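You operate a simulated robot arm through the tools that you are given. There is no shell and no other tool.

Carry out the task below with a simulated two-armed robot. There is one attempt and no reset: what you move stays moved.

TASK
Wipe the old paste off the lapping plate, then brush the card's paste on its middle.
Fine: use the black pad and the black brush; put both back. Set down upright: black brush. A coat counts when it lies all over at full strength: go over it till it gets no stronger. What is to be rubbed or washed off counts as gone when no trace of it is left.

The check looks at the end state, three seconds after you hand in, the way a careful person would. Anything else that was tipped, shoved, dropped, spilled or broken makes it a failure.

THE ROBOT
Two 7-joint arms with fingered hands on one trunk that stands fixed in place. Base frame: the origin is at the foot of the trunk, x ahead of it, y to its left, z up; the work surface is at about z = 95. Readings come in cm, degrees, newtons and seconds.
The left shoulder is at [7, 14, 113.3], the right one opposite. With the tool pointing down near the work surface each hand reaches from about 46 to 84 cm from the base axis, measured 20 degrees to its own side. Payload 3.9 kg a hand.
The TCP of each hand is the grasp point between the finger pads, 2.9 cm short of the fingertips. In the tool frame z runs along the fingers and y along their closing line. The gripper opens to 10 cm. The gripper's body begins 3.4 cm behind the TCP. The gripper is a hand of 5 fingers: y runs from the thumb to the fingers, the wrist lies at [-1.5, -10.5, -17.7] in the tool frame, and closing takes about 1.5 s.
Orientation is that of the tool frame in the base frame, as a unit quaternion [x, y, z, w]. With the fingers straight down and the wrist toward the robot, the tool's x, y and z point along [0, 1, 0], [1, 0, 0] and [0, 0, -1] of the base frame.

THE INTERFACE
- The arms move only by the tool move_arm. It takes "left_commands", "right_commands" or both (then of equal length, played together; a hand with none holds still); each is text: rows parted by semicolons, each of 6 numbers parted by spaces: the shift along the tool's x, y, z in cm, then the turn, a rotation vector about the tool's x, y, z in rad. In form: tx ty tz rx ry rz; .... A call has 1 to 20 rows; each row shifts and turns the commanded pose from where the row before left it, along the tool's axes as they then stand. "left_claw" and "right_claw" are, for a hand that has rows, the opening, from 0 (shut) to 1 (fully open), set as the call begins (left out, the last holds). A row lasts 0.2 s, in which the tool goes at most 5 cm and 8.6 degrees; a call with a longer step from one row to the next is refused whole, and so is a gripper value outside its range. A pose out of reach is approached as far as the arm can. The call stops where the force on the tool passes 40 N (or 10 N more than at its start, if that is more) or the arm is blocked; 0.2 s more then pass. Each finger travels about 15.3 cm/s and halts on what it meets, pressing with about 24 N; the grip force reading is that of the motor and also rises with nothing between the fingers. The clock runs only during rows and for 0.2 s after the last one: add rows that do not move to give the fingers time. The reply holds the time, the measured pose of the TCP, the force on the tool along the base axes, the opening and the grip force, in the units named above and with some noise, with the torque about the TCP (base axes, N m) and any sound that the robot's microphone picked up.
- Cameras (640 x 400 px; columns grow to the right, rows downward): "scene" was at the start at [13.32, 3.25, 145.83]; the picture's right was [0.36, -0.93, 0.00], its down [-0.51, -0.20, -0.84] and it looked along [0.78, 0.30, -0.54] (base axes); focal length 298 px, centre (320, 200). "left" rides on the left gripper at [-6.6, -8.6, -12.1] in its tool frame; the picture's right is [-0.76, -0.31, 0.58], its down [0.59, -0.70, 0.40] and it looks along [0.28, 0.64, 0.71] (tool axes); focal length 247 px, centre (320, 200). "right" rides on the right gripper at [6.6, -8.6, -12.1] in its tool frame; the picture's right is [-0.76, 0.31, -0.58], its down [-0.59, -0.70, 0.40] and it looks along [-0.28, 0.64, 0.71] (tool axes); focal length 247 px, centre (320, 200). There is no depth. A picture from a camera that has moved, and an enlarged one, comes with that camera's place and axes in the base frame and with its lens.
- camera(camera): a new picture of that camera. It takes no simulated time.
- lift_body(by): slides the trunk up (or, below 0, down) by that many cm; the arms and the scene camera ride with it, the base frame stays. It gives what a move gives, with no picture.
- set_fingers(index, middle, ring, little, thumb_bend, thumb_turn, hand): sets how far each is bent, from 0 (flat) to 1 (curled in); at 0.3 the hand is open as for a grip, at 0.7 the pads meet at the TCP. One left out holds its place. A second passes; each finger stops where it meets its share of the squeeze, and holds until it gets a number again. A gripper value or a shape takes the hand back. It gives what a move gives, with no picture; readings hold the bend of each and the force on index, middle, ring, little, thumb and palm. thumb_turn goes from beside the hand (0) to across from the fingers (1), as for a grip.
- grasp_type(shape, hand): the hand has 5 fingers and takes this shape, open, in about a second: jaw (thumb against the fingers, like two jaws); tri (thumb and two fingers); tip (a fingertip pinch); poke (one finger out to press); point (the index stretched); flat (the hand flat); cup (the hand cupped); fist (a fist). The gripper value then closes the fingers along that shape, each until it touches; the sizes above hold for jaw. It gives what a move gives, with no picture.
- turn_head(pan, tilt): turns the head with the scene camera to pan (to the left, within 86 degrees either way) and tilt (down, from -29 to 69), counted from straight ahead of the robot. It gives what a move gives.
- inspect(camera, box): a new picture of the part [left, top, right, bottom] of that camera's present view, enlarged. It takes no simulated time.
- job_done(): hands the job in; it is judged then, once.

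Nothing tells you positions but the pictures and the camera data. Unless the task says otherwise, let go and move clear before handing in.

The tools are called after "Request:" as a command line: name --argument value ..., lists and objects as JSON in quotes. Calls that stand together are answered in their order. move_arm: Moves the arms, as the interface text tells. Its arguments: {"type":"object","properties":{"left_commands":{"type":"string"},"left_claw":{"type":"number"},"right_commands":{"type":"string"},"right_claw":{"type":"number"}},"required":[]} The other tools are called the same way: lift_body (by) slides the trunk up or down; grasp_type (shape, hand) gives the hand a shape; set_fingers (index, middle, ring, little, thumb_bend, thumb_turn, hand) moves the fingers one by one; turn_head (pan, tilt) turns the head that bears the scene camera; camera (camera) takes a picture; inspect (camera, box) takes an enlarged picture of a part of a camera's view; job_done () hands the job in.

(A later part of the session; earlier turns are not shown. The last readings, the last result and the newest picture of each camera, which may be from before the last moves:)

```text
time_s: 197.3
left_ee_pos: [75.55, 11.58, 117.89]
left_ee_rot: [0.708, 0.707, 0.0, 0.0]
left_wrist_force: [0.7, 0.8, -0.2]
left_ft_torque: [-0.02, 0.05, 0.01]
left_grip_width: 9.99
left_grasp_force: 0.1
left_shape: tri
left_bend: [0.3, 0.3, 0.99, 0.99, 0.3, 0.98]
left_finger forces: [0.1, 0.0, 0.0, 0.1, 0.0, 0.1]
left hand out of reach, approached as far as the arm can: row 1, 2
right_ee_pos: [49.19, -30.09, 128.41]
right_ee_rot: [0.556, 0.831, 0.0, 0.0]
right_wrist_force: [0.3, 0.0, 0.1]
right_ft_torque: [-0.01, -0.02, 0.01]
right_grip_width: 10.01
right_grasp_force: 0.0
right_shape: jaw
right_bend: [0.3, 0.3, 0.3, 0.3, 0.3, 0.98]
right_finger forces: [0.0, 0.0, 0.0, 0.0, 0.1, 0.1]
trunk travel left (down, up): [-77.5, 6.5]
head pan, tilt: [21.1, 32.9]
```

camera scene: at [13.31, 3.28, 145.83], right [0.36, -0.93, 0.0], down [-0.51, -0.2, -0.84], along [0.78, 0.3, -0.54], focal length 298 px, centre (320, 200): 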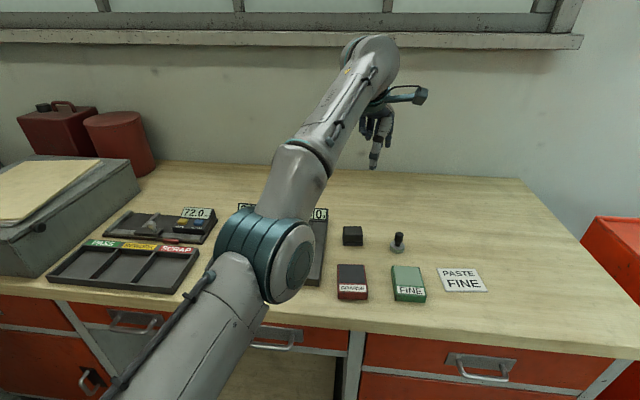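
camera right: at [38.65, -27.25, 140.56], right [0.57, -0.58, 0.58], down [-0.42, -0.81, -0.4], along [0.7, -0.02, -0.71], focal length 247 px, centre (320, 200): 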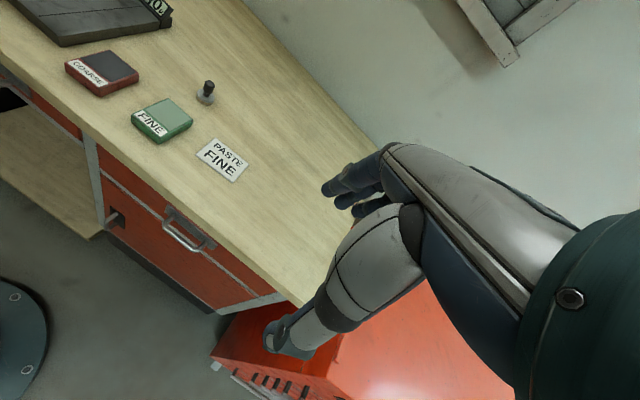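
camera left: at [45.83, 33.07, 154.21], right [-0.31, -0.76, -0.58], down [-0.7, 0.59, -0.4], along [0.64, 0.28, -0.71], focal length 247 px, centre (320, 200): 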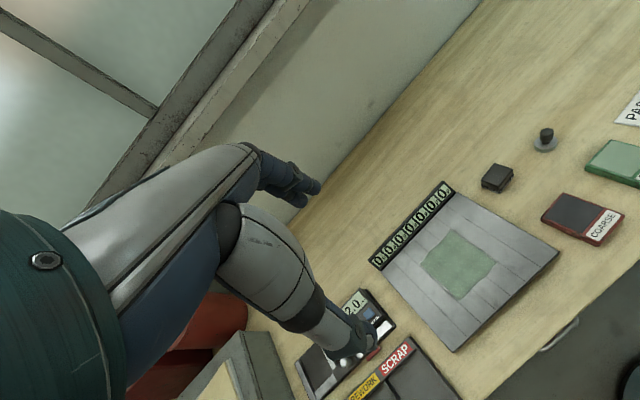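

The hand got stuck near full stretch: every inward step is reported as out of reach. I'll turn the hand back toward its natural angle while moving inward and left, above all objects, to bend the elbow again.

Request:
move_arm --left_commands "1 -1.2 0 0 0 -0.1;1 -1.2 0 0 0 -0.1;1 -1.2 0 0 0 -0.1;1 -1.2 0 0 0 -0.1;0 -2 0 0 0 0;0 -2 0 0 0 0;0 0 0 0 0 0;0 0 0 0 0 0"

Request:
camera --camera "scene"

```text
time_s: 199.1
left_ee_pos: [73.36, 12.19, 120.94]
left_ee_rot: [0.553, 0.833, -0.001, -0.001]
left_wrist_force: [0.2, -0.7, -0.3]
left_ft_torque: [-0.01, -0.02, -0.02]
left_grip_width: 10.0
left_grasp_force: 0.0
left_shape: tri
left_bend: [0.3, 0.3, 0.99, 0.99, 0.3, 0.98]
left_finger forces: [0.0, 0.1, 0.0, 0.0, 0.0, 0.1]
left hand out of reach, approached as far as the arm can: row 1, 2, 3, 4, 5, 6
right_ee_pos: [49.12, -29.96, 128.5]
right_ee_rot: [0.555, 0.832, -0.001, 0.001]
right_wrist_force: [0.2, -0.7, 0.3]
right_ft_torque: [-0.02, -0.04, 0.0]
right_grip_width: 9.98
right_grasp_force: 0.1
right_shape: jaw
right_bend: [0.3, 0.3, 0.3, 0.3, 0.3, 0.98]
right_finger forces: [0.1, 0.0, 0.0, 0.0, 0.0, 0.1]
trunk travel left (down, up): [-77.5, 6.5]
head pan, tilt: [21.1, 32.9]
```

```text
taken
camera scene: at [13.32, 3.23, 145.83], right [0.36, -0.93, 0.0], down [-0.51, -0.2, -0.84], along [0.78, 0.3, -0.54], focal length 298 px, centre (320, 200)
```

scene: 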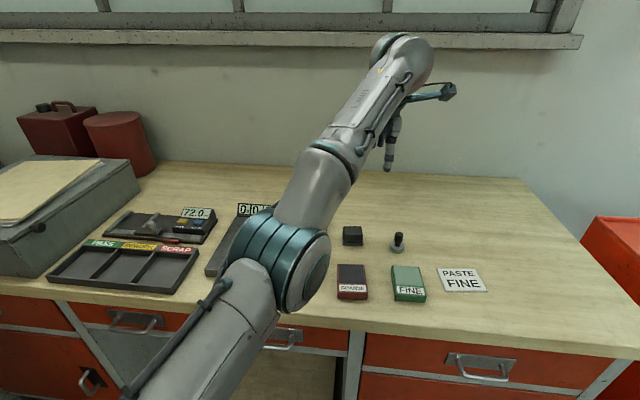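

The arm is straightened out. Since the elbow bends with the hand moving down, I'll slide down along the reach limit behind the pad (free table there, staying above z ≈ 104) and then pull inward.

Request:
move_arm --left_commands "0 0 2 0 0 0;0 0 2 0 0 0;0 0 2 0 0 0;0 0 2 0 0 0;0 0 2 0 0 0;0 0 0 0 0 0;0 0 0 0 0 0"

```text
time_s: 200.7
left_ee_pos: [76.46, 11.6, 111.95]
left_ee_rot: [0.553, 0.833, 0.0, 0.0]
left_wrist_force: [0.2, 0.0, -0.4]
left_ft_torque: [0.01, 0.03, -0.01]
left_grip_width: 10.01
left_grasp_force: 0.1
left_shape: tri
left_bend: [0.3, 0.3, 0.99, 0.99, 0.3, 0.98]
left_finger forces: [0.0, 0.0, 0.0, 0.0, 0.1, 0.0]
left hand out of reach, approached as far as the arm can: row 1, 2, 3, 4, 5
right_ee_pos: [49.07, -29.99, 128.51]
right_ee_rot: [0.555, 0.832, 0.0, 0.0]
right_wrist_force: [-0.1, -0.2, 0.1]
right_ft_torque: [0.04, 0.02, 0.01]
right_grip_width: 9.97
right_grasp_force: 0.1
right_shape: jaw
right_bend: [0.3, 0.3, 0.3, 0.3, 0.3, 0.98]
right_finger forces: [0.0, 0.0, 0.1, 0.0, 0.0, 0.1]
trunk travel left (down, up): [-77.5, 6.5]
head pan, tilt: [21.1, 32.9]
```

Request:
move_arm --left_commands "0 -2 0 0 0 0;0 -2 0 0 0 0;0 -2 0 0 0 0;0 -2 0 0 0 0;0 -2 0 0 0 0;0 -2 0 0 0 0;0 0 0 0 0 0;0 0 0 0 0 0"

```text
time_s: 202.5
left_ee_pos: [73.88, 4.53, 114.45]
left_ee_rot: [0.552, 0.834, -0.001, -0.002]
left_wrist_force: [-0.8, 0.4, 0.1]
left_ft_torque: [0.01, 0.0, 0.0]
left_grip_width: 9.99
left_grasp_force: 0.0
left_shape: tri
left_bend: [0.3, 0.3, 0.99, 0.99, 0.3, 0.98]
left_finger forces: [0.0, 0.0, 0.1, 0.1, 0.1, 0.0]
left hand out of reach, approached as far as the arm can: row 1, 2, 3, 4, 5, 6
right_ee_pos: [49.16, -30.02, 128.51]
right_ee_rot: [0.556, 0.831, 0.0, 0.0]
right_wrist_force: [0.4, 0.2, 0.3]
right_ft_torque: [0.02, -0.03, 0.01]
right_grip_width: 9.96
right_grasp_force: 0.0
right_shape: jaw
right_bend: [0.3, 0.3, 0.3, 0.3, 0.3, 0.98]
right_finger forces: [0.0, 0.0, 0.0, 0.0, 0.0, 0.0]
trunk travel left (down, up): [-77.5, 6.5]
head pan, tilt: [21.1, 32.9]
```

Request:
move_arm --left_commands "2.31 -3.03 1.2 0 0 0;2.31 -3.03 1.2 0 0 0;2.31 -3.03 1.2 0 0 0;2.31 -3.03 0.6 0 0 0;2.31 -3.03 0.2 0 0 0;2.31 -3.03 0 0 0 0;0 0 0 0 0 0;0 0 0 0 0 0"

Request:
camera --camera "scene"

```text
time_s: 204.3
left_ee_pos: [72.86, 4.24, 116.6]
left_ee_rot: [0.553, 0.833, 0.001, -0.001]
left_wrist_force: [0.8, -0.4, 0.7]
left_ft_torque: [0.0, 0.0, -0.01]
left_grip_width: 10.01
left_grasp_force: 0.0
left_shape: tri
left_bend: [0.3, 0.3, 0.99, 0.99, 0.3, 0.98]
left_finger forces: [0.1, 0.0, 0.0, 0.0, 0.0, 0.0]
left hand out of reach, approached as far as the arm can: row 1, 2, 3, 4, 5, 6
right_ee_pos: [49.11, -30.03, 128.47]
right_ee_rot: [0.556, 0.831, 0.0, 0.0]
right_wrist_force: [-0.5, -0.2, 0.5]
right_ft_torque: [0.03, -0.02, -0.01]
right_grip_width: 9.97
right_grasp_force: 0.0
right_shape: jaw
right_bend: [0.3, 0.3, 0.3, 0.3, 0.3, 0.98]
right_finger forces: [0.0, 0.0, 0.0, 0.1, 0.0, 0.0]
trunk travel left (down, up): [-77.5, 6.5]
head pan, tilt: [21.1, 32.9]
```

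```text
taken
camera scene: at [13.32, 3.24, 145.83], right [0.36, -0.93, 0.0], down [-0.51, -0.2, -0.84], along [0.78, 0.3, -0.54], focal length 298 px, centre (320, 200)
```

scene: 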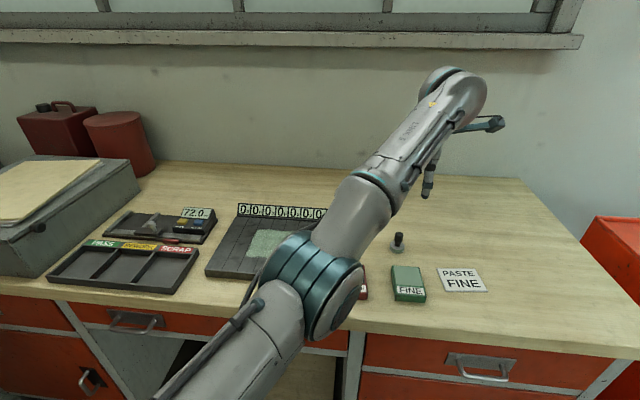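

Request:
move_arm --left_commands "1.2 -1.6 0.3 0 0 0;1.2 -1.6 0.3 0 0 0;3 0 0 0 0 0;3 0 0 0 0 0;3 0 0 0 0 0;-3 0 0 0 0 0;-3 0 0 0 0 0;-3 0 0 0 0 0;-3 0 0 0 0 0;3 0 0 0 0 0;0 0 2 0 0 0;0 0 2 0 0 0;0 0 -2 0 0 0;0 0 -2 0 0 0;0 0 -2 0 0 0;0 0 -2 0 0 0;0 0 2 0 0 0;0 0 2 0 0 0;0 0 0 0 0 0"

```text
time_s: 208.3
left_ee_pos: [74.4, 8.16, 115.97]
left_ee_rot: [0.553, 0.833, 0.0, -0.001]
left_wrist_force: [-0.3, -0.1, 0.4]
left_ft_torque: [0.01, 0.0, 0.02]
left_grip_width: 10.02
left_grasp_force: 0.0
left_shape: tri
left_bend: [0.3, 0.3, 0.99, 0.99, 0.3, 0.98]
left_finger forces: [0.0, 0.0, 0.0, 0.1, 0.0, 0.0]
left hand out of reach, approached as far as the arm can: row 1, 2, 3, 4, 5, 6, 7, 8, 9, 10, 11, 12, 13, 14, 15, 16, 17, 18
right_ee_pos: [49.1, -30.12, 128.45]
right_ee_rot: [0.556, 0.831, 0.0, 0.0]
right_wrist_force: [0.0, 0.2, -0.1]
right_ft_torque: [0.0, 0.0, 0.01]
right_grip_width: 10.02
right_grasp_force: 0.1
right_shape: jaw
right_bend: [0.3, 0.3, 0.3, 0.3, 0.3, 0.98]
right_finger forces: [0.0, 0.1, 0.0, 0.0, 0.1, 0.1]
trunk travel left (down, up): [-77.5, 6.5]
head pan, tilt: [21.1, 32.9]
```

Request:
move_arm --left_commands "0 -2.4 0 0.1 0 0;0 -2.4 0 0.1 0 0;0 -2.4 0 0.1 0 0;0 -2.4 0 0.1 0 0;0 -2 0 0.1 0 0;0 0 0 0 0 0"

```text
time_s: 209.7
left_ee_pos: [63.74, 4.35, 117.87]
left_ee_rot: [0.535, 0.808, -0.207, -0.137]
left_wrist_force: [0.1, -0.6, 0.5]
left_ft_torque: [0.04, 0.0, -0.01]
left_grip_width: 9.99
left_grasp_force: 0.0
left_shape: tri
left_bend: [0.3, 0.3, 0.99, 0.99, 0.3, 0.98]
left_finger forces: [0.0, 0.0, 0.0, 0.1, 0.0, 0.1]
left hand out of reach, approached as far as the arm can: row 5
right_ee_pos: [49.01, -29.86, 128.44]
right_ee_rot: [0.556, 0.832, 0.0, -0.001]
right_wrist_force: [-0.4, 0.0, -0.8]
right_ft_torque: [0.03, 0.0, 0.01]
right_grip_width: 9.97
right_grasp_force: 0.1
right_shape: jaw
right_bend: [0.3, 0.3, 0.3, 0.3, 0.3, 0.98]
right_finger forces: [0.0, 0.0, 0.0, 0.1, 0.0, 0.1]
trunk travel left (down, up): [-77.5, 6.5]
head pan, tilt: [21.1, 32.9]
```

That helped: only the last row was limited. Now I'll tilt the hand back upright in place.

Request:
move_arm --left_commands "0 0 0 -0.1 0 0;0 0 0 -0.1 0 0;0 0 0 -0.1 0 0;0 0 0 -0.1 0 0;0 0 0 -0.1 0 0;0 0 0 0 0 0;0 0 0 0 0 0"

```text
time_s: 211.3
left_ee_pos: [70.12, 2.15, 121.08]
left_ee_rot: [0.553, 0.833, 0.001, -0.002]
left_wrist_force: [-0.4, -0.7, 0.2]
left_ft_torque: [-0.02, 0.01, -0.01]
left_grip_width: 9.99
left_grasp_force: 0.0
left_shape: tri
left_bend: [0.3, 0.3, 0.99, 0.99, 0.3, 0.98]
left_finger forces: [0.0, 0.0, 0.0, 0.0, 0.1, 0.0]
left hand out of reach, approached as far as the arm can: row 1, 2, 3, 4, 5
right_ee_pos: [49.11, -30.01, 128.41]
right_ee_rot: [0.556, 0.831, 0.0, 0.0]
right_wrist_force: [0.7, -0.4, -0.2]
right_ft_torque: [0.03, 0.01, -0.04]
right_grip_width: 9.99
right_grasp_force: 0.0
right_shape: jaw
right_bend: [0.3, 0.3, 0.3, 0.3, 0.3, 0.98]
right_finger forces: [0.0, 0.0, 0.1, 0.0, 0.1, 0.0]
trunk travel left (down, up): [-77.5, 6.5]
head pan, tilt: [21.1, 32.9]
```

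Request:
move_arm --left_commands "0 0 0 -0.1 0 0;0 0 0 -0.1 0 0;0 0 0 -0.1 0 0;0 0 0 -0.1 0 0;0 0 0 -0.1 0 0;0 0 0 0 0 0;0 0 0 0 0 0"

```text
time_s: 212.9
left_ee_pos: [77.4, 1.89, 124.31]
left_ee_rot: [0.535, 0.808, 0.206, 0.136]
left_wrist_force: [-0.2, -0.1, -0.4]
left_ft_torque: [0.02, 0.03, 0.02]
left_grip_width: 10.0
left_grasp_force: 0.0
left_shape: tri
left_bend: [0.3, 0.3, 0.99, 0.99, 0.3, 0.98]
left_finger forces: [0.0, 0.0, 0.0, 0.0, 0.0, 0.0]
left hand out of reach, approached as far as the arm can: row 1, 2, 3, 4, 5
right_ee_pos: [49.0, -30.01, 128.36]
right_ee_rot: [0.555, 0.832, 0.0, 0.0]
right_wrist_force: [1.5, 0.0, -0.2]
right_ft_torque: [-0.02, 0.01, 0.01]
right_grip_width: 9.99
right_grasp_force: 0.0
right_shape: jaw
right_bend: [0.3, 0.3, 0.3, 0.3, 0.3, 0.98]
right_finger forces: [0.1, 0.0, 0.1, 0.1, 0.1, 0.0]
trunk travel left (down, up): [-77.5, 6.5]
head pan, tilt: [21.1, 32.9]
```

Request:
move_arm --left_commands "1 -3.4 0 0.12 0 0;1 -3.4 0 0.12 0 0;1 -3.4 0 0.12 0 0;1 -3.4 0 0.12 0 0;1 -3.4 0 0.12 0 0;1 -3.4 0 0.12 0 0;0 0 0 0 0 0;0 0 0 0 0 0"

```text
time_s: 214.7
left_ee_pos: [62.93, -2.63, 123.2]
left_ee_rot: [0.549, 0.828, -0.092, -0.061]
left_wrist_force: [0.6, -0.1, 0.3]
left_ft_torque: [-0.01, 0.0, 0.0]
left_grip_width: 9.98
left_grasp_force: 0.1
left_shape: tri
left_bend: [0.3, 0.3, 0.99, 0.99, 0.3, 0.98]
left_finger forces: [0.0, 0.0, 0.0, 0.0, 0.0, 0.0]
left hand out of reach, approached as far as the arm can: row 1, 2, 3, 4, 5, 6
right_ee_pos: [49.11, -29.98, 128.41]
right_ee_rot: [0.556, 0.831, 0.0, -0.001]
right_wrist_force: [-0.5, -0.6, 0.3]
right_ft_torque: [-0.03, 0.02, 0.0]
right_grip_width: 9.97
right_grasp_force: 0.0
right_shape: jaw
right_bend: [0.3, 0.3, 0.3, 0.3, 0.3, 0.98]
right_finger forces: [0.1, 0.0, 0.0, 0.0, 0.1, 0.1]
trunk travel left (down, up): [-77.5, 6.5]
head pan, tilt: [21.1, 32.9]
```

Request:
move_arm --left_commands "4 0 0 -0.1 0 0;4 0 0 -0.12 0 0;4 0 -0.5 0 0 0;4 0 -0.5 0 0 0;4 0 -0.5 0 0 0;4 0 -0.5 0 0 0;4 0 -0.5 0 0 0;4 0 -0.5 0 0 0;4 0 -0.5 0 0 0;4 0 -0.5 0 0 0;0 0 0 0 0 0;0 0 0 0 0 0"

Request:
camera --camera "scene"

```text
time_s: 217.3
left_ee_pos: [62.52, 27.18, 136.99]
left_ee_rot: [0.553, 0.833, -0.026, -0.018]
left_wrist_force: [-0.6, 0.2, 0.7]
left_ft_torque: [-0.01, 0.01, 0.02]
left_grip_width: 9.98
left_grasp_force: 0.0
left_shape: tri
left_bend: [0.3, 0.3, 0.99, 0.99, 0.3, 0.98]
left_finger forces: [0.0, 0.1, 0.1, 0.0, 0.1, 0.0]
left hand out of reach, approached as far as the arm can: row 1, 2, 3, 4, 5, 6, 7, 8, 9, 10
right_ee_pos: [49.05, -29.93, 128.52]
right_ee_rot: [0.556, 0.831, -0.001, 0.0]
right_wrist_force: [0.8, 0.1, 0.4]
right_ft_torque: [-0.01, 0.0, -0.01]
right_grip_width: 10.0
right_grasp_force: 0.0
right_shape: jaw
right_bend: [0.3, 0.3, 0.3, 0.3, 0.3, 0.98]
right_finger forces: [0.1, 0.0, 0.0, 0.0, 0.0, 0.1]
trunk travel left (down, up): [-77.5, 6.5]
head pan, tilt: [21.1, 32.9]
```

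```text
taken
camera scene: at [13.32, 3.25, 145.83], right [0.36, -0.93, 0.0], down [-0.51, -0.2, -0.84], along [0.78, 0.3, -0.54], focal length 298 px, centre (320, 200)
```

scene: 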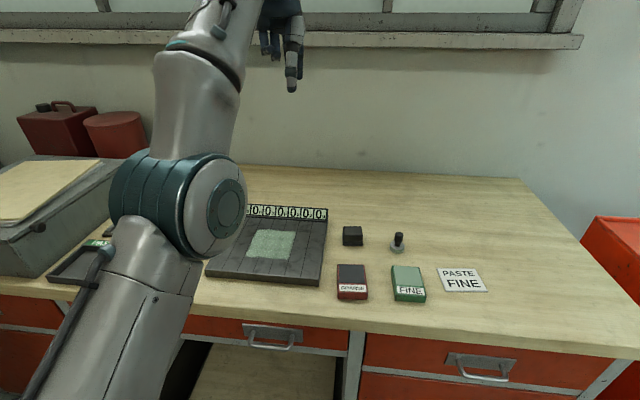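

The arm is locked straight, so ordinary inward moves cannot bend the elbow. From the picture I can read the elbow's axis, so I'll rotate the hand about that same axis while pulling inward. This is high above everything and should start the elbow bending.

Request:
move_arm --left_commands "0.9 -2.3 1.5 0.095 0.075 0.06;0.9 -2.3 1.5 0.095 0.075 0.06;0.9 -2.3 1.5 0.095 0.075 0.06;0.9 -2.3 1.5 0.095 0.075 0.06;0.9 -2.3 1.5 0.095 0.075 0.06;0.9 -2.3 1.5 0.095 0.075 0.06;0 0 0 0 0 0"

Request:
camera --camera "scene"

```text
time_s: 218.9
left_ee_pos: [47.55, 29.82, 134.99]
left_ee_rot: [0.654, 0.658, -0.136, -0.347]
left_wrist_force: [-0.4, -0.7, 0.1]
left_ft_torque: [-0.02, 0.0, -0.01]
left_grip_width: 10.01
left_grasp_force: 0.1
left_shape: tri
left_bend: [0.3, 0.3, 0.99, 0.99, 0.3, 0.98]
left_finger forces: [0.1, 0.0, 0.1, 0.0, 0.0, 0.1]
left hand out of reach, approached as far as the arm can: row 1, 2, 3
right_ee_pos: [49.02, -29.96, 128.57]
right_ee_rot: [0.555, 0.832, 0.0, 0.0]
right_wrist_force: [0.3, 0.1, 0.2]
right_ft_torque: [0.0, -0.03, 0.01]
right_grip_width: 9.99
right_grasp_force: 0.1
right_shape: jaw
right_bend: [0.3, 0.3, 0.3, 0.3, 0.3, 0.98]
right_finger forces: [0.0, 0.0, 0.1, 0.1, 0.1, 0.1]
trunk travel left (down, up): [-77.5, 6.5]
head pan, tilt: [21.1, 32.9]
```

```text
taken
camera scene: at [13.16, 3.25, 145.85], right [0.36, -0.93, 0.0], down [-0.51, -0.2, -0.84], along [0.78, 0.3, -0.54], focal length 298 px, centre (320, 200)
```

scene: 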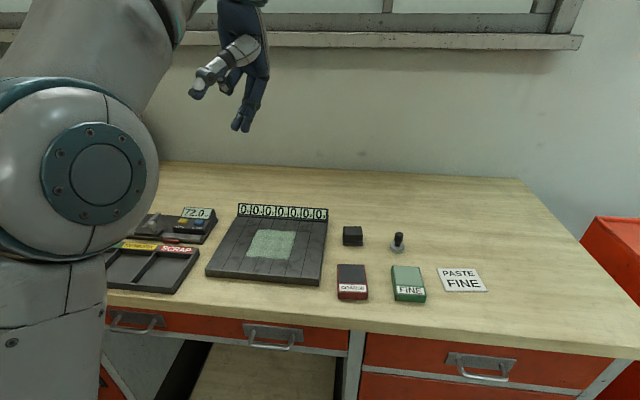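

Unlocked: the elbow is clearly bent again. Now I'll turn the hand back upright in place.

Request:
move_arm --left_commands "0 0 0 -0.095 -0.075 -0.06;0 0 0 -0.095 -0.075 -0.06;0 0 0 -0.095 -0.075 -0.06;0 0 0 -0.095 -0.075 -0.06;0 0 0 -0.095 -0.075 -0.06;0 0 0 -0.095 -0.075 -0.06;0 0 0 0 0 0;0 0 0 0 0 0"

```text
time_s: 220.7
left_ee_pos: [48.75, 30.89, 135.53]
left_ee_rot: [0.552, 0.833, -0.031, -0.013]
left_wrist_force: [-0.2, 0.1, -0.2]
left_ft_torque: [-0.02, -0.02, -0.01]
left_grip_width: 10.0
left_grasp_force: 0.1
left_shape: tri
left_bend: [0.3, 0.3, 0.99, 0.99, 0.3, 0.98]
left_finger forces: [0.1, 0.1, 0.0, 0.1, 0.0, 0.1]
left hand out of reach, approached as far as the arm can: row 6
right_ee_pos: [49.22, -29.97, 128.53]
right_ee_rot: [0.556, 0.831, -0.001, 0.0]
right_wrist_force: [0.8, -0.1, -0.3]
right_ft_torque: [0.0, 0.04, -0.02]
right_grip_width: 9.97
right_grasp_force: 0.0
right_shape: jaw
right_bend: [0.3, 0.3, 0.3, 0.3, 0.3, 0.98]
right_finger forces: [0.0, 0.0, 0.1, 0.0, 0.1, 0.0]
trunk travel left (down, up): [-77.5, 6.5]
head pan, tilt: [21.1, 32.9]
```

Request:
move_arm --left_commands "-1.63 1.3 2.8 0 0 0;-1.63 1.3 2.8 0 0 0;-1.63 1.3 2.8 0 0 0;-1.63 1.3 2.8 0 0 0;-1.63 1.3 2.8 0 0 0;0 0 0 0 0 0;0 0 0 0 0 0"

Request:
camera --camera "scene"

```text
time_s: 222.3
left_ee_pos: [57.22, 25.12, 121.22]
left_ee_rot: [0.552, 0.833, -0.024, -0.017]
left_wrist_force: [0.1, -0.4, 0.5]
left_ft_torque: [0.02, -0.01, 0.0]
left_grip_width: 9.98
left_grasp_force: 0.0
left_shape: tri
left_bend: [0.3, 0.3, 0.99, 0.99, 0.3, 0.98]
left_finger forces: [0.1, 0.1, 0.1, 0.0, 0.0, 0.1]
right_ee_pos: [49.15, -30.01, 128.46]
right_ee_rot: [0.555, 0.832, -0.001, 0.0]
right_wrist_force: [0.3, -0.4, -0.3]
right_ft_torque: [-0.08, -0.01, 0.0]
right_grip_width: 10.01
right_grasp_force: 0.1
right_shape: jaw
right_bend: [0.3, 0.3, 0.3, 0.3, 0.3, 0.98]
right_finger forces: [0.0, 0.0, 0.0, 0.0, 0.1, 0.0]
trunk travel left (down, up): [-77.5, 6.5]
head pan, tilt: [21.1, 32.9]
```

```text
taken
camera scene: at [13.33, 3.21, 145.83], right [0.36, -0.93, 0.0], down [-0.51, -0.2, -0.84], along [0.78, 0.3, -0.54], focal length 298 px, centre (320, 200)
```

scene: 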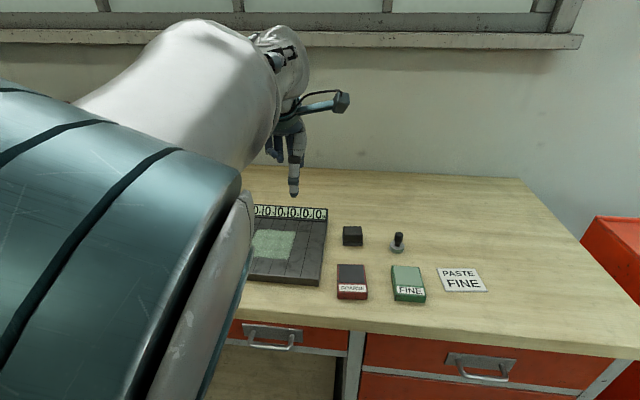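

Everything on the table is as it was, and the arm moves freely. I'll straighten the small tilt and go back over the brush, staying low enough to keep the elbow bent.

Request:
move_arm --left_commands "0 0 4 -0.03 0 0;0 0 4 -0.029 0 0;-3.44 0.85 0.7 0 0 0.079;-3.36 1.12 0.7 0 0 0.079;-3.27 1.38 0.7 0 0 0.079;-3.15 1.64 0.7 0 0 0.079;-3 1.88 0.7 0 0 0.079;-2.85 2.11 0.7 0 0 0;-2.85 2.11 0.7 0 0 0;0 0 0 0 0 0;0 0 0 0 0 0"

Request:
camera --camera "left"

Request:
inspect --camera "scene" --box '[330, 170, 450, 278]'

Request:
inspect --camera "right" --box '[120, 20, 280, 120]'

```text
time_s: 224.7
left_ee_pos: [71.67, 5.1, 108.33]
left_ee_rot: [0.706, 0.708, -0.001, -0.001]
left_wrist_force: [-1.3, 0.2, 0.5]
left_ft_torque: [0.02, 0.01, 0.02]
left_grip_width: 9.99
left_grasp_force: 0.1
left_shape: tri
left_bend: [0.3, 0.3, 0.99, 0.99, 0.3, 0.98]
left_finger forces: [0.0, 0.1, 0.1, 0.1, 0.1, 0.1]
right_ee_pos: [49.07, -29.94, 128.45]
right_ee_rot: [0.556, 0.831, 0.0, 0.0]
right_wrist_force: [0.5, 0.6, 0.7]
right_ft_torque: [0.0, -0.01, 0.01]
right_grip_width: 9.97
right_grasp_force: 0.1
right_shape: jaw
right_bend: [0.3, 0.3, 0.3, 0.3, 0.3, 0.98]
right_finger forces: [0.0, 0.0, 0.0, 0.0, 0.1, 0.0]
trunk travel left (down, up): [-77.5, 6.5]
head pan, tilt: [21.1, 32.9]
```

```text
taken
camera left: at [63.09, -1.44, 120.53], right [-0.31, -0.76, -0.58], down [-0.71, 0.59, -0.4], along [0.64, 0.29, -0.71], focal length 247 px, centre (320, 200)
```

left: 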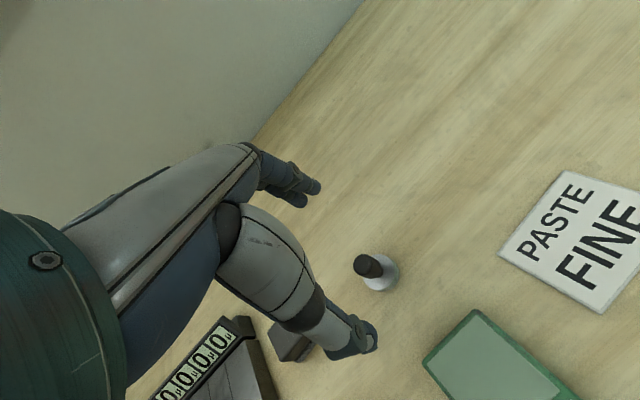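

```text
3.70 times, centred on (390, 224) of scene
camera zoom: at [13.34, 3.21, 145.83], right [0.36, -0.93, 0.0], down [-0.51, -0.2, -0.84], along [0.78, 0.3, -0.54], focal length 1102 px, centre (61, 111)
```

zoom: 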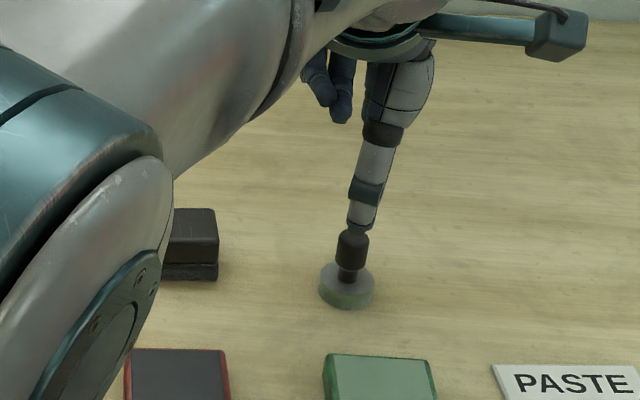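

```text
4.00 times, centred on (200, 70) of right
camera zoom: at [38.68, -27.3, 140.54], right [0.57, -0.58, 0.58], down [-0.42, -0.81, -0.4], along [0.7, -0.02, -0.71], focal length 988 px, centre (800, 720)
```

zoom: 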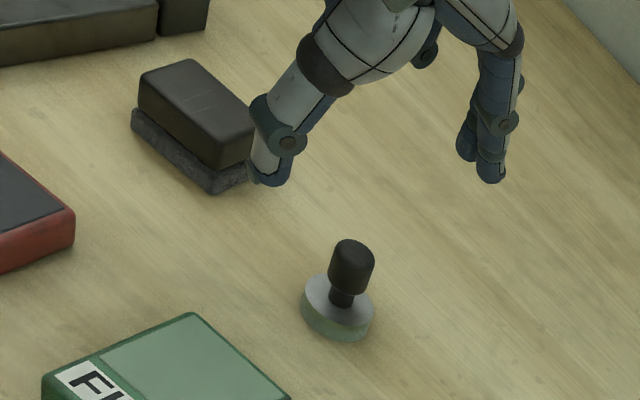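

Request:
move_arm --left_commands "0.1 0.3 2.5 0 0 0;0 0 2.5 0 0 0;0 0 2 0 0 0;0 0 1.6 0 0 0;0 0 0 0 0 0;0 0 0 0 0 0"

Request:
inspect --camera "right" --box '[170, 50, 260, 115]'

Request:
inspect --camera "left" --box '[220, 150, 420, 360]'

```text
time_s: 226.1
left_ee_pos: [71.93, 5.24, 99.72]
left_ee_rot: [0.706, 0.708, 0.0, 0.0]
left_wrist_force: [-0.7, 0.0, -0.2]
left_ft_torque: [0.01, 0.0, 0.0]
left_grip_width: 10.0
left_grasp_force: 0.0
left_shape: tri
left_bend: [0.3, 0.3, 0.99, 0.99, 0.3, 0.98]
left_finger forces: [0.1, 0.0, 0.0, 0.0, 0.0, 0.1]
right_ee_pos: [49.05, -30.1, 128.52]
right_ee_rot: [0.555, 0.832, 0.0, 0.0]
right_wrist_force: [-0.4, 0.3, -0.3]
right_ft_torque: [0.02, -0.02, -0.03]
right_grip_width: 9.99
right_grasp_force: 0.1
right_shape: jaw
right_bend: [0.3, 0.3, 0.3, 0.3, 0.3, 0.98]
right_finger forces: [0.0, 0.0, 0.0, 0.0, 0.1, 0.0]
trunk travel left (down, up): [-77.5, 6.5]
head pan, tilt: [21.1, 32.9]
```

```text
6.15 times, centred on (215, 82) of right
camera zoom: at [38.67, -27.27, 140.55], right [0.57, -0.58, 0.58], down [-0.42, -0.81, -0.4], along [0.7, -0.02, -0.71], focal length 1520 px, centre (966, 923)
```

zoom: 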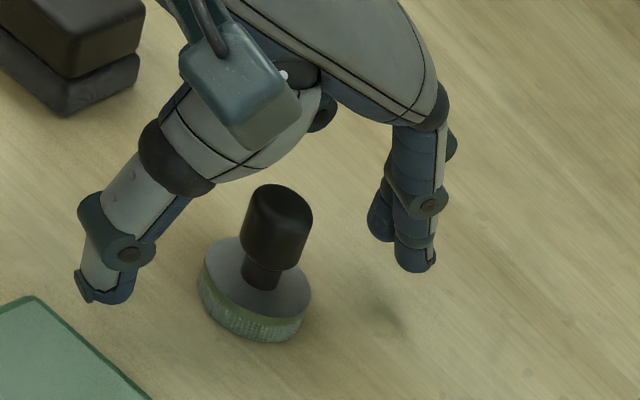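

```text
1.90 times, centred on (320, 255) of left
camera zoom: at [63.44, -1.26, 111.94], right [-0.31, -0.76, -0.58], down [-0.71, 0.59, -0.4], along [0.64, 0.29, -0.71], focal length 470 px, centre (320, 95)
```

zoom: 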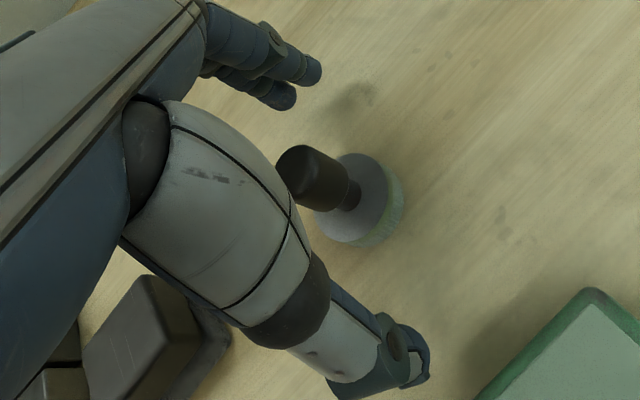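

Request:
move_arm --left_commands "0 0 0 0 0 0;0 0 0 0 0 0;0 0 0 0 0 0;0 0 0 0 0 0;0 0 0 0 0 0;0 0 0 0 0 0;0 0 0 0 0 0;0 0 0 0 0 0;0 0 0 0 0 0" --left_claw 0

Request:
inspect --camera "right" --box '[170, 50, 260, 115]'

```text
time_s: 228.1
left_ee_pos: [72.16, 5.26, 99.68]
left_ee_rot: [0.706, 0.709, -0.001, -0.001]
left_wrist_force: [0.2, 0.8, 0.1]
left_ft_torque: [0.03, 0.01, -0.01]
left_grip_width: 0.96
left_grasp_force: 24.0
left_shape: tri
left_bend: [0.67, 0.63, 1.0, 1.0, 0.6, 1.0]
left_finger forces: [9.1, 10.3, 0.0, 0.1, 21.4, 0.0]
right_ee_pos: [48.99, -29.97, 128.48]
right_ee_rot: [0.556, 0.831, 0.0, 0.0]
right_wrist_force: [-0.5, 0.0, -1.0]
right_ft_torque: [0.01, 0.02, 0.0]
right_grip_width: 9.96
right_grasp_force: 0.1
right_shape: jaw
right_bend: [0.3, 0.3, 0.3, 0.3, 0.3, 0.98]
right_finger forces: [0.0, 0.1, 0.0, 0.0, 0.1, 0.0]
trunk travel left (down, up): [-77.5, 6.5]
head pan, tilt: [21.1, 32.9]
```

```text
6.15 times, centred on (215, 82) of right
camera zoom: at [38.67, -27.27, 140.54], right [0.57, -0.58, 0.58], down [-0.42, -0.81, -0.4], along [0.7, -0.02, -0.71], focal length 1520 px, centre (966, 923)
```

zoom: 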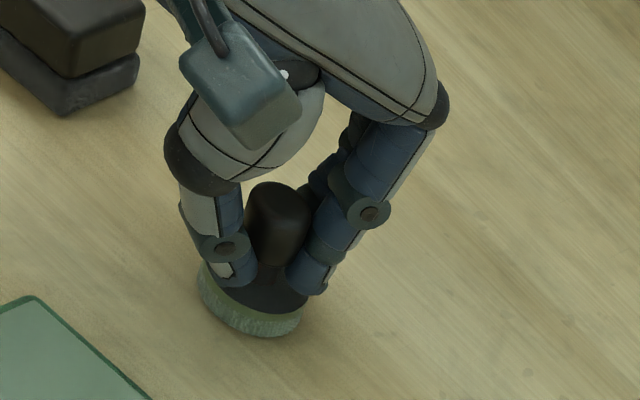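

A balanced grip this time. I'll lift, go over the FINE tin again and turn the hand on the way.

Request:
move_arm --left_commands "0 0 -1 0 0 0;0 0 -2 0 0 0;0 0 -2 0 0 0;0 0 -2 0 0 0;-1 -2.37 0 0 0 0.0873;-1.2 -2.27 0 0 0 0.0873;-1.4 -2.16 0 0 0 0.0873;-1.58 -2.03 0 0 0 0.0873;0 0 0 0 0 0;0 0 0 0 0 0"

Request:
inspect --camera "scene" --box '[360, 210, 460, 310]'

Request:
inspect --camera "right" --box '[80, 20, 240, 140]'

```text
time_s: 230.3
left_ee_pos: [62.52, 1.16, 106.8]
left_ee_rot: [0.818, 0.575, 0.0, -0.001]
left_wrist_force: [0.0, -0.6, -0.1]
left_ft_torque: [0.0, 0.03, -0.03]
left_grip_width: 0.94
left_grasp_force: 24.3
left_shape: tri
left_bend: [0.67, 0.63, 1.0, 1.0, 0.6, 1.0]
left_finger forces: [9.2, 10.4, 0.0, 0.0, 21.2, 0.1]
right_ee_pos: [49.14, -29.88, 128.47]
right_ee_rot: [0.556, 0.831, 0.001, 0.0]
right_wrist_force: [0.6, -0.8, -0.6]
right_ft_torque: [-0.02, 0.01, 0.0]
right_grip_width: 9.99
right_grasp_force: 0.1
right_shape: jaw
right_bend: [0.3, 0.3, 0.3, 0.3, 0.3, 0.98]
right_finger forces: [0.0, 0.0, 0.0, 0.0, 0.0, 0.0]
trunk travel left (down, up): [-77.5, 6.5]
head pan, tilt: [21.1, 32.9]
```

```text
4.00 times, centred on (410, 260) of scene
camera zoom: at [13.32, 3.24, 145.83], right [0.36, -0.93, 0.0], down [-0.51, -0.2, -0.84], along [0.78, 0.3, -0.54], focal length 1190 px, centre (-40, -40)
```

zoom: 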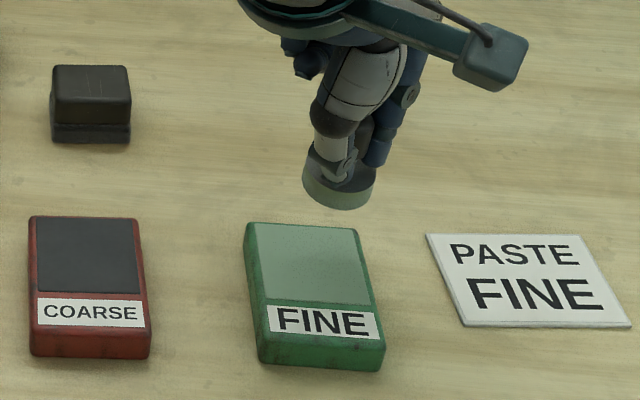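

```text
3.33 times, centred on (160, 80) of right
camera zoom: at [38.66, -27.28, 140.55], right [0.57, -0.58, 0.58], down [-0.42, -0.81, -0.4], along [0.7, -0.02, -0.71], focal length 823 px, centre (853, 600)
```

zoom: 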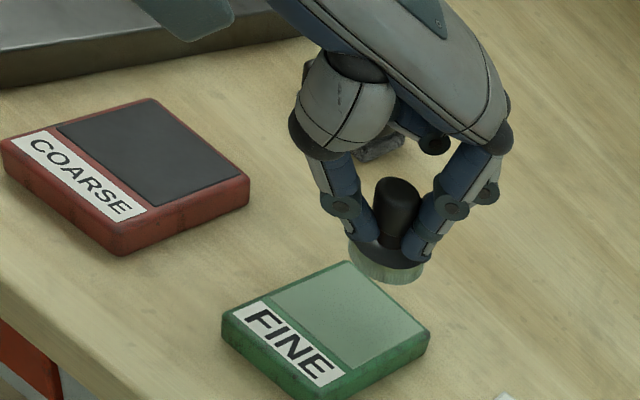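

Request:
move_arm --left_commands "0.2 0.1 2 0 0 0;0 0 2 0 0 0;0 0 0.5 0 0 0;0 0 0.2 0 0 0;0 0 0.1 0 0 0;0 0 0 0 0 0"

Request:
move_arm --left_commands "0 0 0.1 0 0 0;0 0 0.1 0 0 0;0 0 0 0 0 0"

```text
time_s: 231.7
left_ee_pos: [62.78, 1.37, 101.98]
left_ee_rot: [0.818, 0.576, -0.001, 0.0]
left_wrist_force: [0.4, -0.5, 0.3]
left_ft_torque: [-0.01, -0.02, -0.01]
left_grip_width: 0.94
left_grasp_force: 23.7
left_shape: tri
left_bend: [0.67, 0.63, 1.0, 1.0, 0.6, 1.0]
left_finger forces: [9.2, 10.4, 0.0, 0.0, 21.2, 0.0]
right_ee_pos: [49.08, -29.99, 128.43]
right_ee_rot: [0.556, 0.831, 0.0, 0.0]
right_wrist_force: [0.0, -0.1, -0.5]
right_ft_torque: [-0.01, -0.04, -0.01]
right_grip_width: 10.01
right_grasp_force: 0.0
right_shape: jaw
right_bend: [0.3, 0.3, 0.3, 0.3, 0.3, 0.98]
right_finger forces: [0.0, 0.0, 0.0, 0.1, 0.1, 0.0]
trunk travel left (down, up): [-77.5, 6.5]
head pan, tilt: [21.1, 32.9]
```

```text
time_s: 232.5
left_ee_pos: [62.64, 1.45, 101.78]
left_ee_rot: [0.818, 0.575, 0.0, 0.0]
left_wrist_force: [1.7, 0.4, 1.9]
left_ft_torque: [0.0, 0.01, 0.06]
left_grip_width: 0.93
left_grasp_force: 23.7
left_shape: tri
left_bend: [0.68, 0.63, 1.0, 1.0, 0.72, 1.0]
left_finger forces: [9.5, 10.8, 0.0, 0.0, 20.1, 0.1]
right_ee_pos: [49.2, -29.96, 128.49]
right_ee_rot: [0.555, 0.832, 0.001, 0.0]
right_wrist_force: [-0.4, -0.4, 0.1]
right_ft_torque: [-0.01, 0.01, 0.02]
right_grip_width: 9.98
right_grasp_force: 0.1
right_shape: jaw
right_bend: [0.3, 0.3, 0.3, 0.3, 0.3, 0.98]
right_finger forces: [0.1, 0.0, 0.1, 0.0, 0.0, 0.0]
trunk travel left (down, up): [-77.5, 6.5]
head pan, tilt: [21.1, 32.9]
```

Request:
move_arm --left_commands "0 0 0.08 0 0 0;0 0 0 0 0 0;0 0 0 0 0 0;0 0 -0.5 0 0 0;0 0 -1.5 0 0 0;0 0 -3 0 0 0;0 0 -3 0 0 0;3.166 -0.635 0 0 0 0;3.166 -0.635 0 0 0 0;3.166 -0.635 0 0 0 -0.0873;3.21 -0.357 0 0 0 -0.0873;3.23 -0.077 0 0 0 -0.0873;3.22 0.206 0 0 0 -0.0873;3.192 0.486 0 0 0 -0.0873;3.137 0.762 0 0 0 -0.0873;3.06 1.03 0 0 0 -0.0873;0 0 0 0 0 0;0 0 0 0 0 0"

Request:
camera --camera "scene"

Request:
inspect --camera "scene" --box '[200, 170, 340, 290]'

Request:
inspect --camera "left" --box '[220, 150, 520, 400]'

```text
time_s: 236.3
left_ee_pos: [66.94, 30.1, 109.65]
left_ee_rot: [0.607, 0.795, -0.001, 0.0]
left_wrist_force: [0.0, -0.1, -0.4]
left_ft_torque: [0.03, 0.01, -0.01]
left_grip_width: 0.91
left_grasp_force: 24.2
left_shape: tri
left_bend: [0.68, 0.63, 1.0, 1.0, 0.72, 1.0]
left_finger forces: [10.1, 11.1, 0.1, 0.0, 20.4, 0.0]
right_ee_pos: [49.16, -30.03, 128.36]
right_ee_rot: [0.556, 0.831, 0.0, -0.001]
right_wrist_force: [0.2, -0.1, -0.3]
right_ft_torque: [0.0, 0.0, 0.02]
right_grip_width: 10.0
right_grasp_force: 0.0
right_shape: jaw
right_bend: [0.3, 0.3, 0.3, 0.3, 0.3, 0.98]
right_finger forces: [0.0, 0.1, 0.1, 0.0, 0.1, 0.1]
trunk travel left (down, up): [-77.5, 6.5]
head pan, tilt: [21.1, 32.9]
```

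```text
taken
camera scene: at [13.33, 3.25, 145.83], right [0.36, -0.93, 0.0], down [-0.51, -0.2, -0.84], along [0.78, 0.3, -0.54], focal length 298 px, centre (320, 200)
```

scene: 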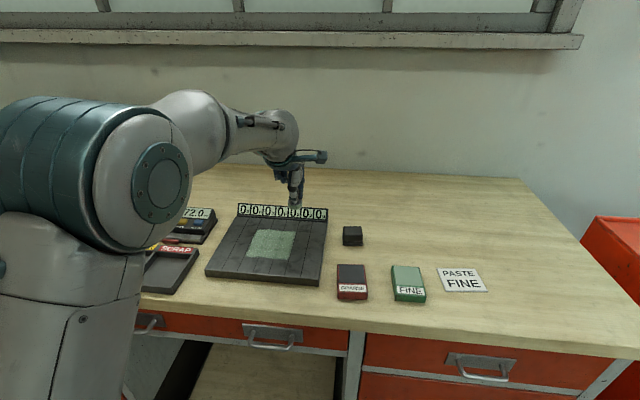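

```text
3.33 times, centred on (270, 230) of scene
camera zoom: at [13.33, 3.25, 145.83], right [0.36, -0.93, 0.0], down [-0.51, -0.2, -0.84], along [0.78, 0.3, -0.54], focal length 992 px, centre (487, 100)
```

zoom: 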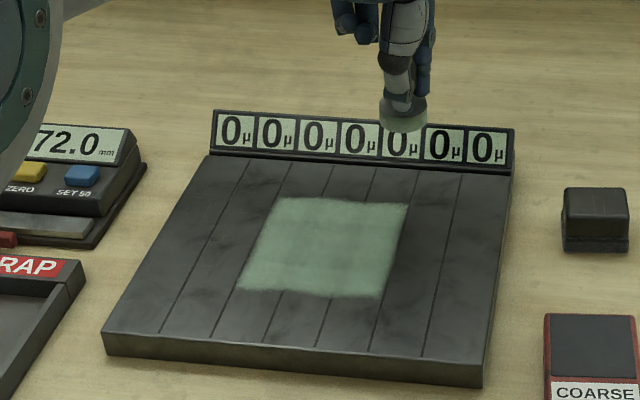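

```text
1.60 times, centred on (370, 275) of left
camera zoom: at [60.4, 21.57, 121.86], right [-0.1, -0.81, -0.58], down [-0.83, 0.38, -0.4], along [0.54, 0.44, -0.71], focal length 395 px, centre (240, 80)
```

zoom: 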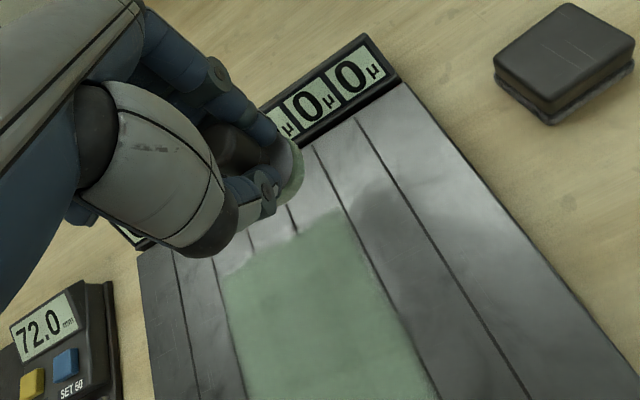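

Request:
move_arm --left_commands "0 0 3 0 0 0;0 0 3 0 0 0;0 0 1.3 0 0 0;0 0 0.2 0 0 0;0 0 0.1 0 0 0;0 0 0 0 0 0"

Request:
move_arm --left_commands "0 0 0.1 0 0 0;0 0 0.1 0 0 0;0 0 0 0 0 0"

```text
time_s: 237.7
left_ee_pos: [66.97, 30.12, 102.15]
left_ee_rot: [0.606, 0.795, 0.0, -0.001]
left_wrist_force: [-0.5, 0.4, -0.5]
left_ft_torque: [-0.01, 0.01, 0.03]
left_grip_width: 0.92
left_grasp_force: 24.1
left_shape: tri
left_bend: [0.68, 0.63, 1.0, 1.0, 0.72, 1.0]
left_finger forces: [10.1, 11.0, 0.0, 0.0, 20.1, 0.1]
right_ee_pos: [49.09, -29.91, 128.42]
right_ee_rot: [0.556, 0.831, 0.0, 0.0]
right_wrist_force: [0.6, 0.4, 0.4]
right_ft_torque: [-0.02, 0.0, 0.02]
right_grip_width: 9.98
right_grasp_force: 0.0
right_shape: jaw
right_bend: [0.3, 0.3, 0.3, 0.3, 0.3, 0.98]
right_finger forces: [0.0, 0.1, 0.0, 0.0, 0.0, 0.0]
trunk travel left (down, up): [-77.5, 6.5]
head pan, tilt: [21.1, 32.9]
```

```text
time_s: 238.5
left_ee_pos: [66.93, 30.17, 101.95]
left_ee_rot: [0.607, 0.794, -0.001, -0.001]
left_wrist_force: [1.0, -0.5, 1.5]
left_ft_torque: [-0.01, 0.01, -0.02]
left_grip_width: 0.9
left_grasp_force: 24.3
left_shape: tri
left_bend: [0.68, 0.63, 1.0, 1.0, 0.72, 1.0]
left_finger forces: [10.0, 11.0, 0.0, 0.1, 19.2, 0.1]
right_ee_pos: [49.09, -29.98, 128.44]
right_ee_rot: [0.556, 0.831, 0.001, 0.0]
right_wrist_force: [0.2, -0.4, 0.1]
right_ft_torque: [-0.02, 0.02, -0.03]
right_grip_width: 9.96
right_grasp_force: 0.2
right_shape: jaw
right_bend: [0.3, 0.3, 0.3, 0.3, 0.3, 0.98]
right_finger forces: [0.0, 0.0, 0.0, 0.0, 0.0, 0.0]
trunk travel left (down, up): [-77.5, 6.5]
head pan, tilt: [21.1, 32.9]
```

I'm in contact at the back-right corner with fresh paste. First I'll test the back border: three strokes along it, then compare its shade with the inside.

Request:
move_arm --left_commands "1.2 -1.2 0.1 0 0 0;1.333 0 0 0 0 0;1.333 0 0 0 0 0;1.333 0 0 0 0 0;1.333 0 0 0 0 0;1.333 0 0 0 0 0;1.333 0 0 0 0 0;-1.333 0 0 0 0 0;-1.333 0 0 0 0 0;-1.333 0 0 0 0 0;-1.333 0 0 0 0 0;-1.333 0 0 0 0 0;-1.333 0 0 0 0 0;1.333 0 0 0 0 0;1.333 0 0 0 0 0;1.333 0 0 0 0 0;1.333 0 0 0 0 0;1.333 0 0 0 0 0;1.333 0 0 0 0 0"

Request:
inspect --camera "scene" --box '[230, 222, 310, 265]'

Request:
inspect --camera "left" --box '[300, 200, 520, 400]'

```text
time_s: 242.5
left_ee_pos: [63.44, 38.62, 101.79]
left_ee_rot: [0.608, 0.794, -0.001, -0.001]
left_wrist_force: [0.7, -0.4, 0.9]
left_ft_torque: [-0.03, 0.02, 0.02]
left_grip_width: 0.89
left_grasp_force: 24.1
left_shape: tri
left_bend: [0.68, 0.63, 1.0, 1.0, 0.72, 1.0]
left_finger forces: [10.7, 11.5, 0.1, 0.0, 18.8, 0.0]
right_ee_pos: [49.04, -29.83, 128.42]
right_ee_rot: [0.556, 0.831, 0.0, 0.0]
right_wrist_force: [0.5, 0.3, 1.1]
right_ft_torque: [0.01, 0.0, -0.02]
right_grip_width: 9.99
right_grasp_force: 0.1
right_shape: jaw
right_bend: [0.3, 0.3, 0.3, 0.3, 0.3, 0.98]
right_finger forces: [0.0, 0.1, 0.0, 0.1, 0.1, 0.0]
trunk travel left (down, up): [-77.5, 6.5]
head pan, tilt: [21.1, 32.9]
```

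```text
8.00 times, centred on (270, 244) of scene
camera zoom: at [13.28, 3.27, 145.83], right [0.36, -0.93, 0.0], down [-0.51, -0.2, -0.84], along [0.78, 0.3, -0.54], focal length 2381 px, centre (720, -148)
```

zoom: 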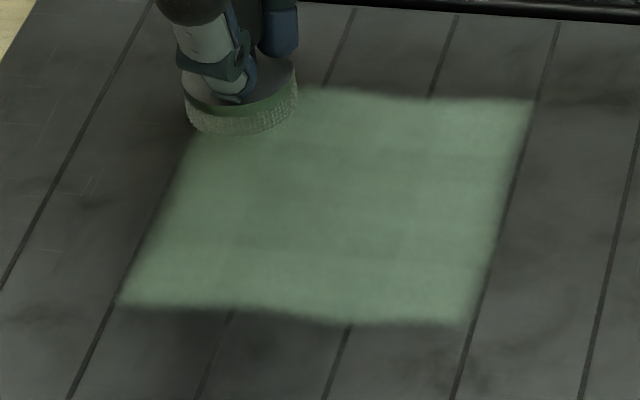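

```text
2.00 times, centred on (410, 300) of left
camera zoom: at [56.81, 30.19, 114.03], right [-0.1, -0.81, -0.58], down [-0.83, 0.38, -0.4], along [0.54, 0.44, -0.71], focal length 494 px, centre (140, 0)
```

zoom: 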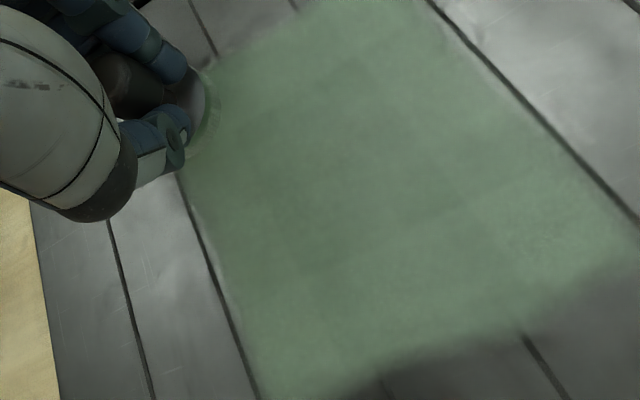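

Request:
move_arm --left_commands "0 0 0.1 0 0 0;0 0 0.05 0 0 0;-1.333 0 0 0 0 0;-1.333 0 0 0 0 0;-1.333 0 0 0 0 0;-1.333 0 0 0 0 0;-1.333 0 0 0 0 0;-1.333 0 0 0 0 0;1.333 0 0 0 0 0;1.333 0 0 0 0 0;1.333 0 0 0 0 0;1.333 0 0 0 0 0;1.333 0 0 0 0 0;1.333 0 0 0 0 0;-1.333 0 0 0 0 0;-1.333 0 0 0 0 0;-1.333 0 0 0 0 0;-1.333 0 0 0 0 0;-1.333 0 0 0 0 0;-1.333 0 0 0 0 0"

Request:
inspect --camera "scene" --box '[230, 222, 310, 265]'

```text
time_s: 246.7
left_ee_pos: [65.4, 30.86, 101.52]
left_ee_rot: [0.607, 0.794, -0.001, -0.002]
left_wrist_force: [0.5, -0.3, 1.6]
left_ft_torque: [-0.01, 0.01, -0.02]
left_grip_width: 0.93
left_grasp_force: 23.7
left_shape: tri
left_bend: [0.69, 0.63, 1.0, 1.0, 0.73, 1.0]
left_finger forces: [11.1, 16.1, 0.1, 0.0, 24.6, 0.0]
right_ee_pos: [49.09, -30.06, 128.45]
right_ee_rot: [0.555, 0.832, 0.0, 0.0]
right_wrist_force: [0.2, -0.3, -0.6]
right_ft_torque: [0.01, 0.01, 0.04]
right_grip_width: 9.99
right_grasp_force: 0.0
right_shape: jaw
right_bend: [0.3, 0.3, 0.3, 0.3, 0.3, 0.98]
right_finger forces: [0.1, 0.0, 0.0, 0.0, 0.0, 0.1]
trunk travel left (down, up): [-77.5, 6.5]
head pan, tilt: [21.1, 32.9]
```

```text
8.00 times, centred on (270, 244) of scene
camera zoom: at [13.33, 3.19, 145.83], right [0.36, -0.93, 0.0], down [-0.51, -0.2, -0.84], along [0.78, 0.3, -0.54], focal length 2381 px, centre (720, -148)
```

zoom: 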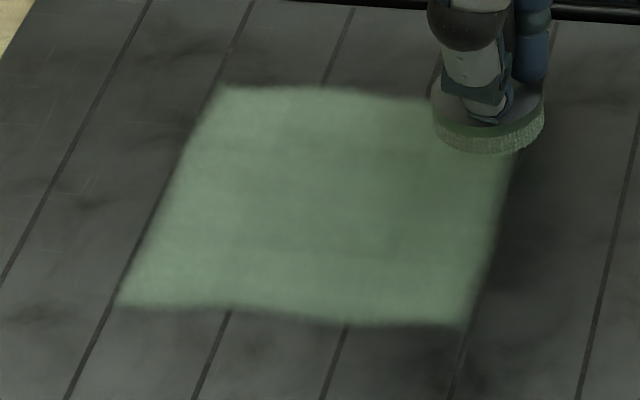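

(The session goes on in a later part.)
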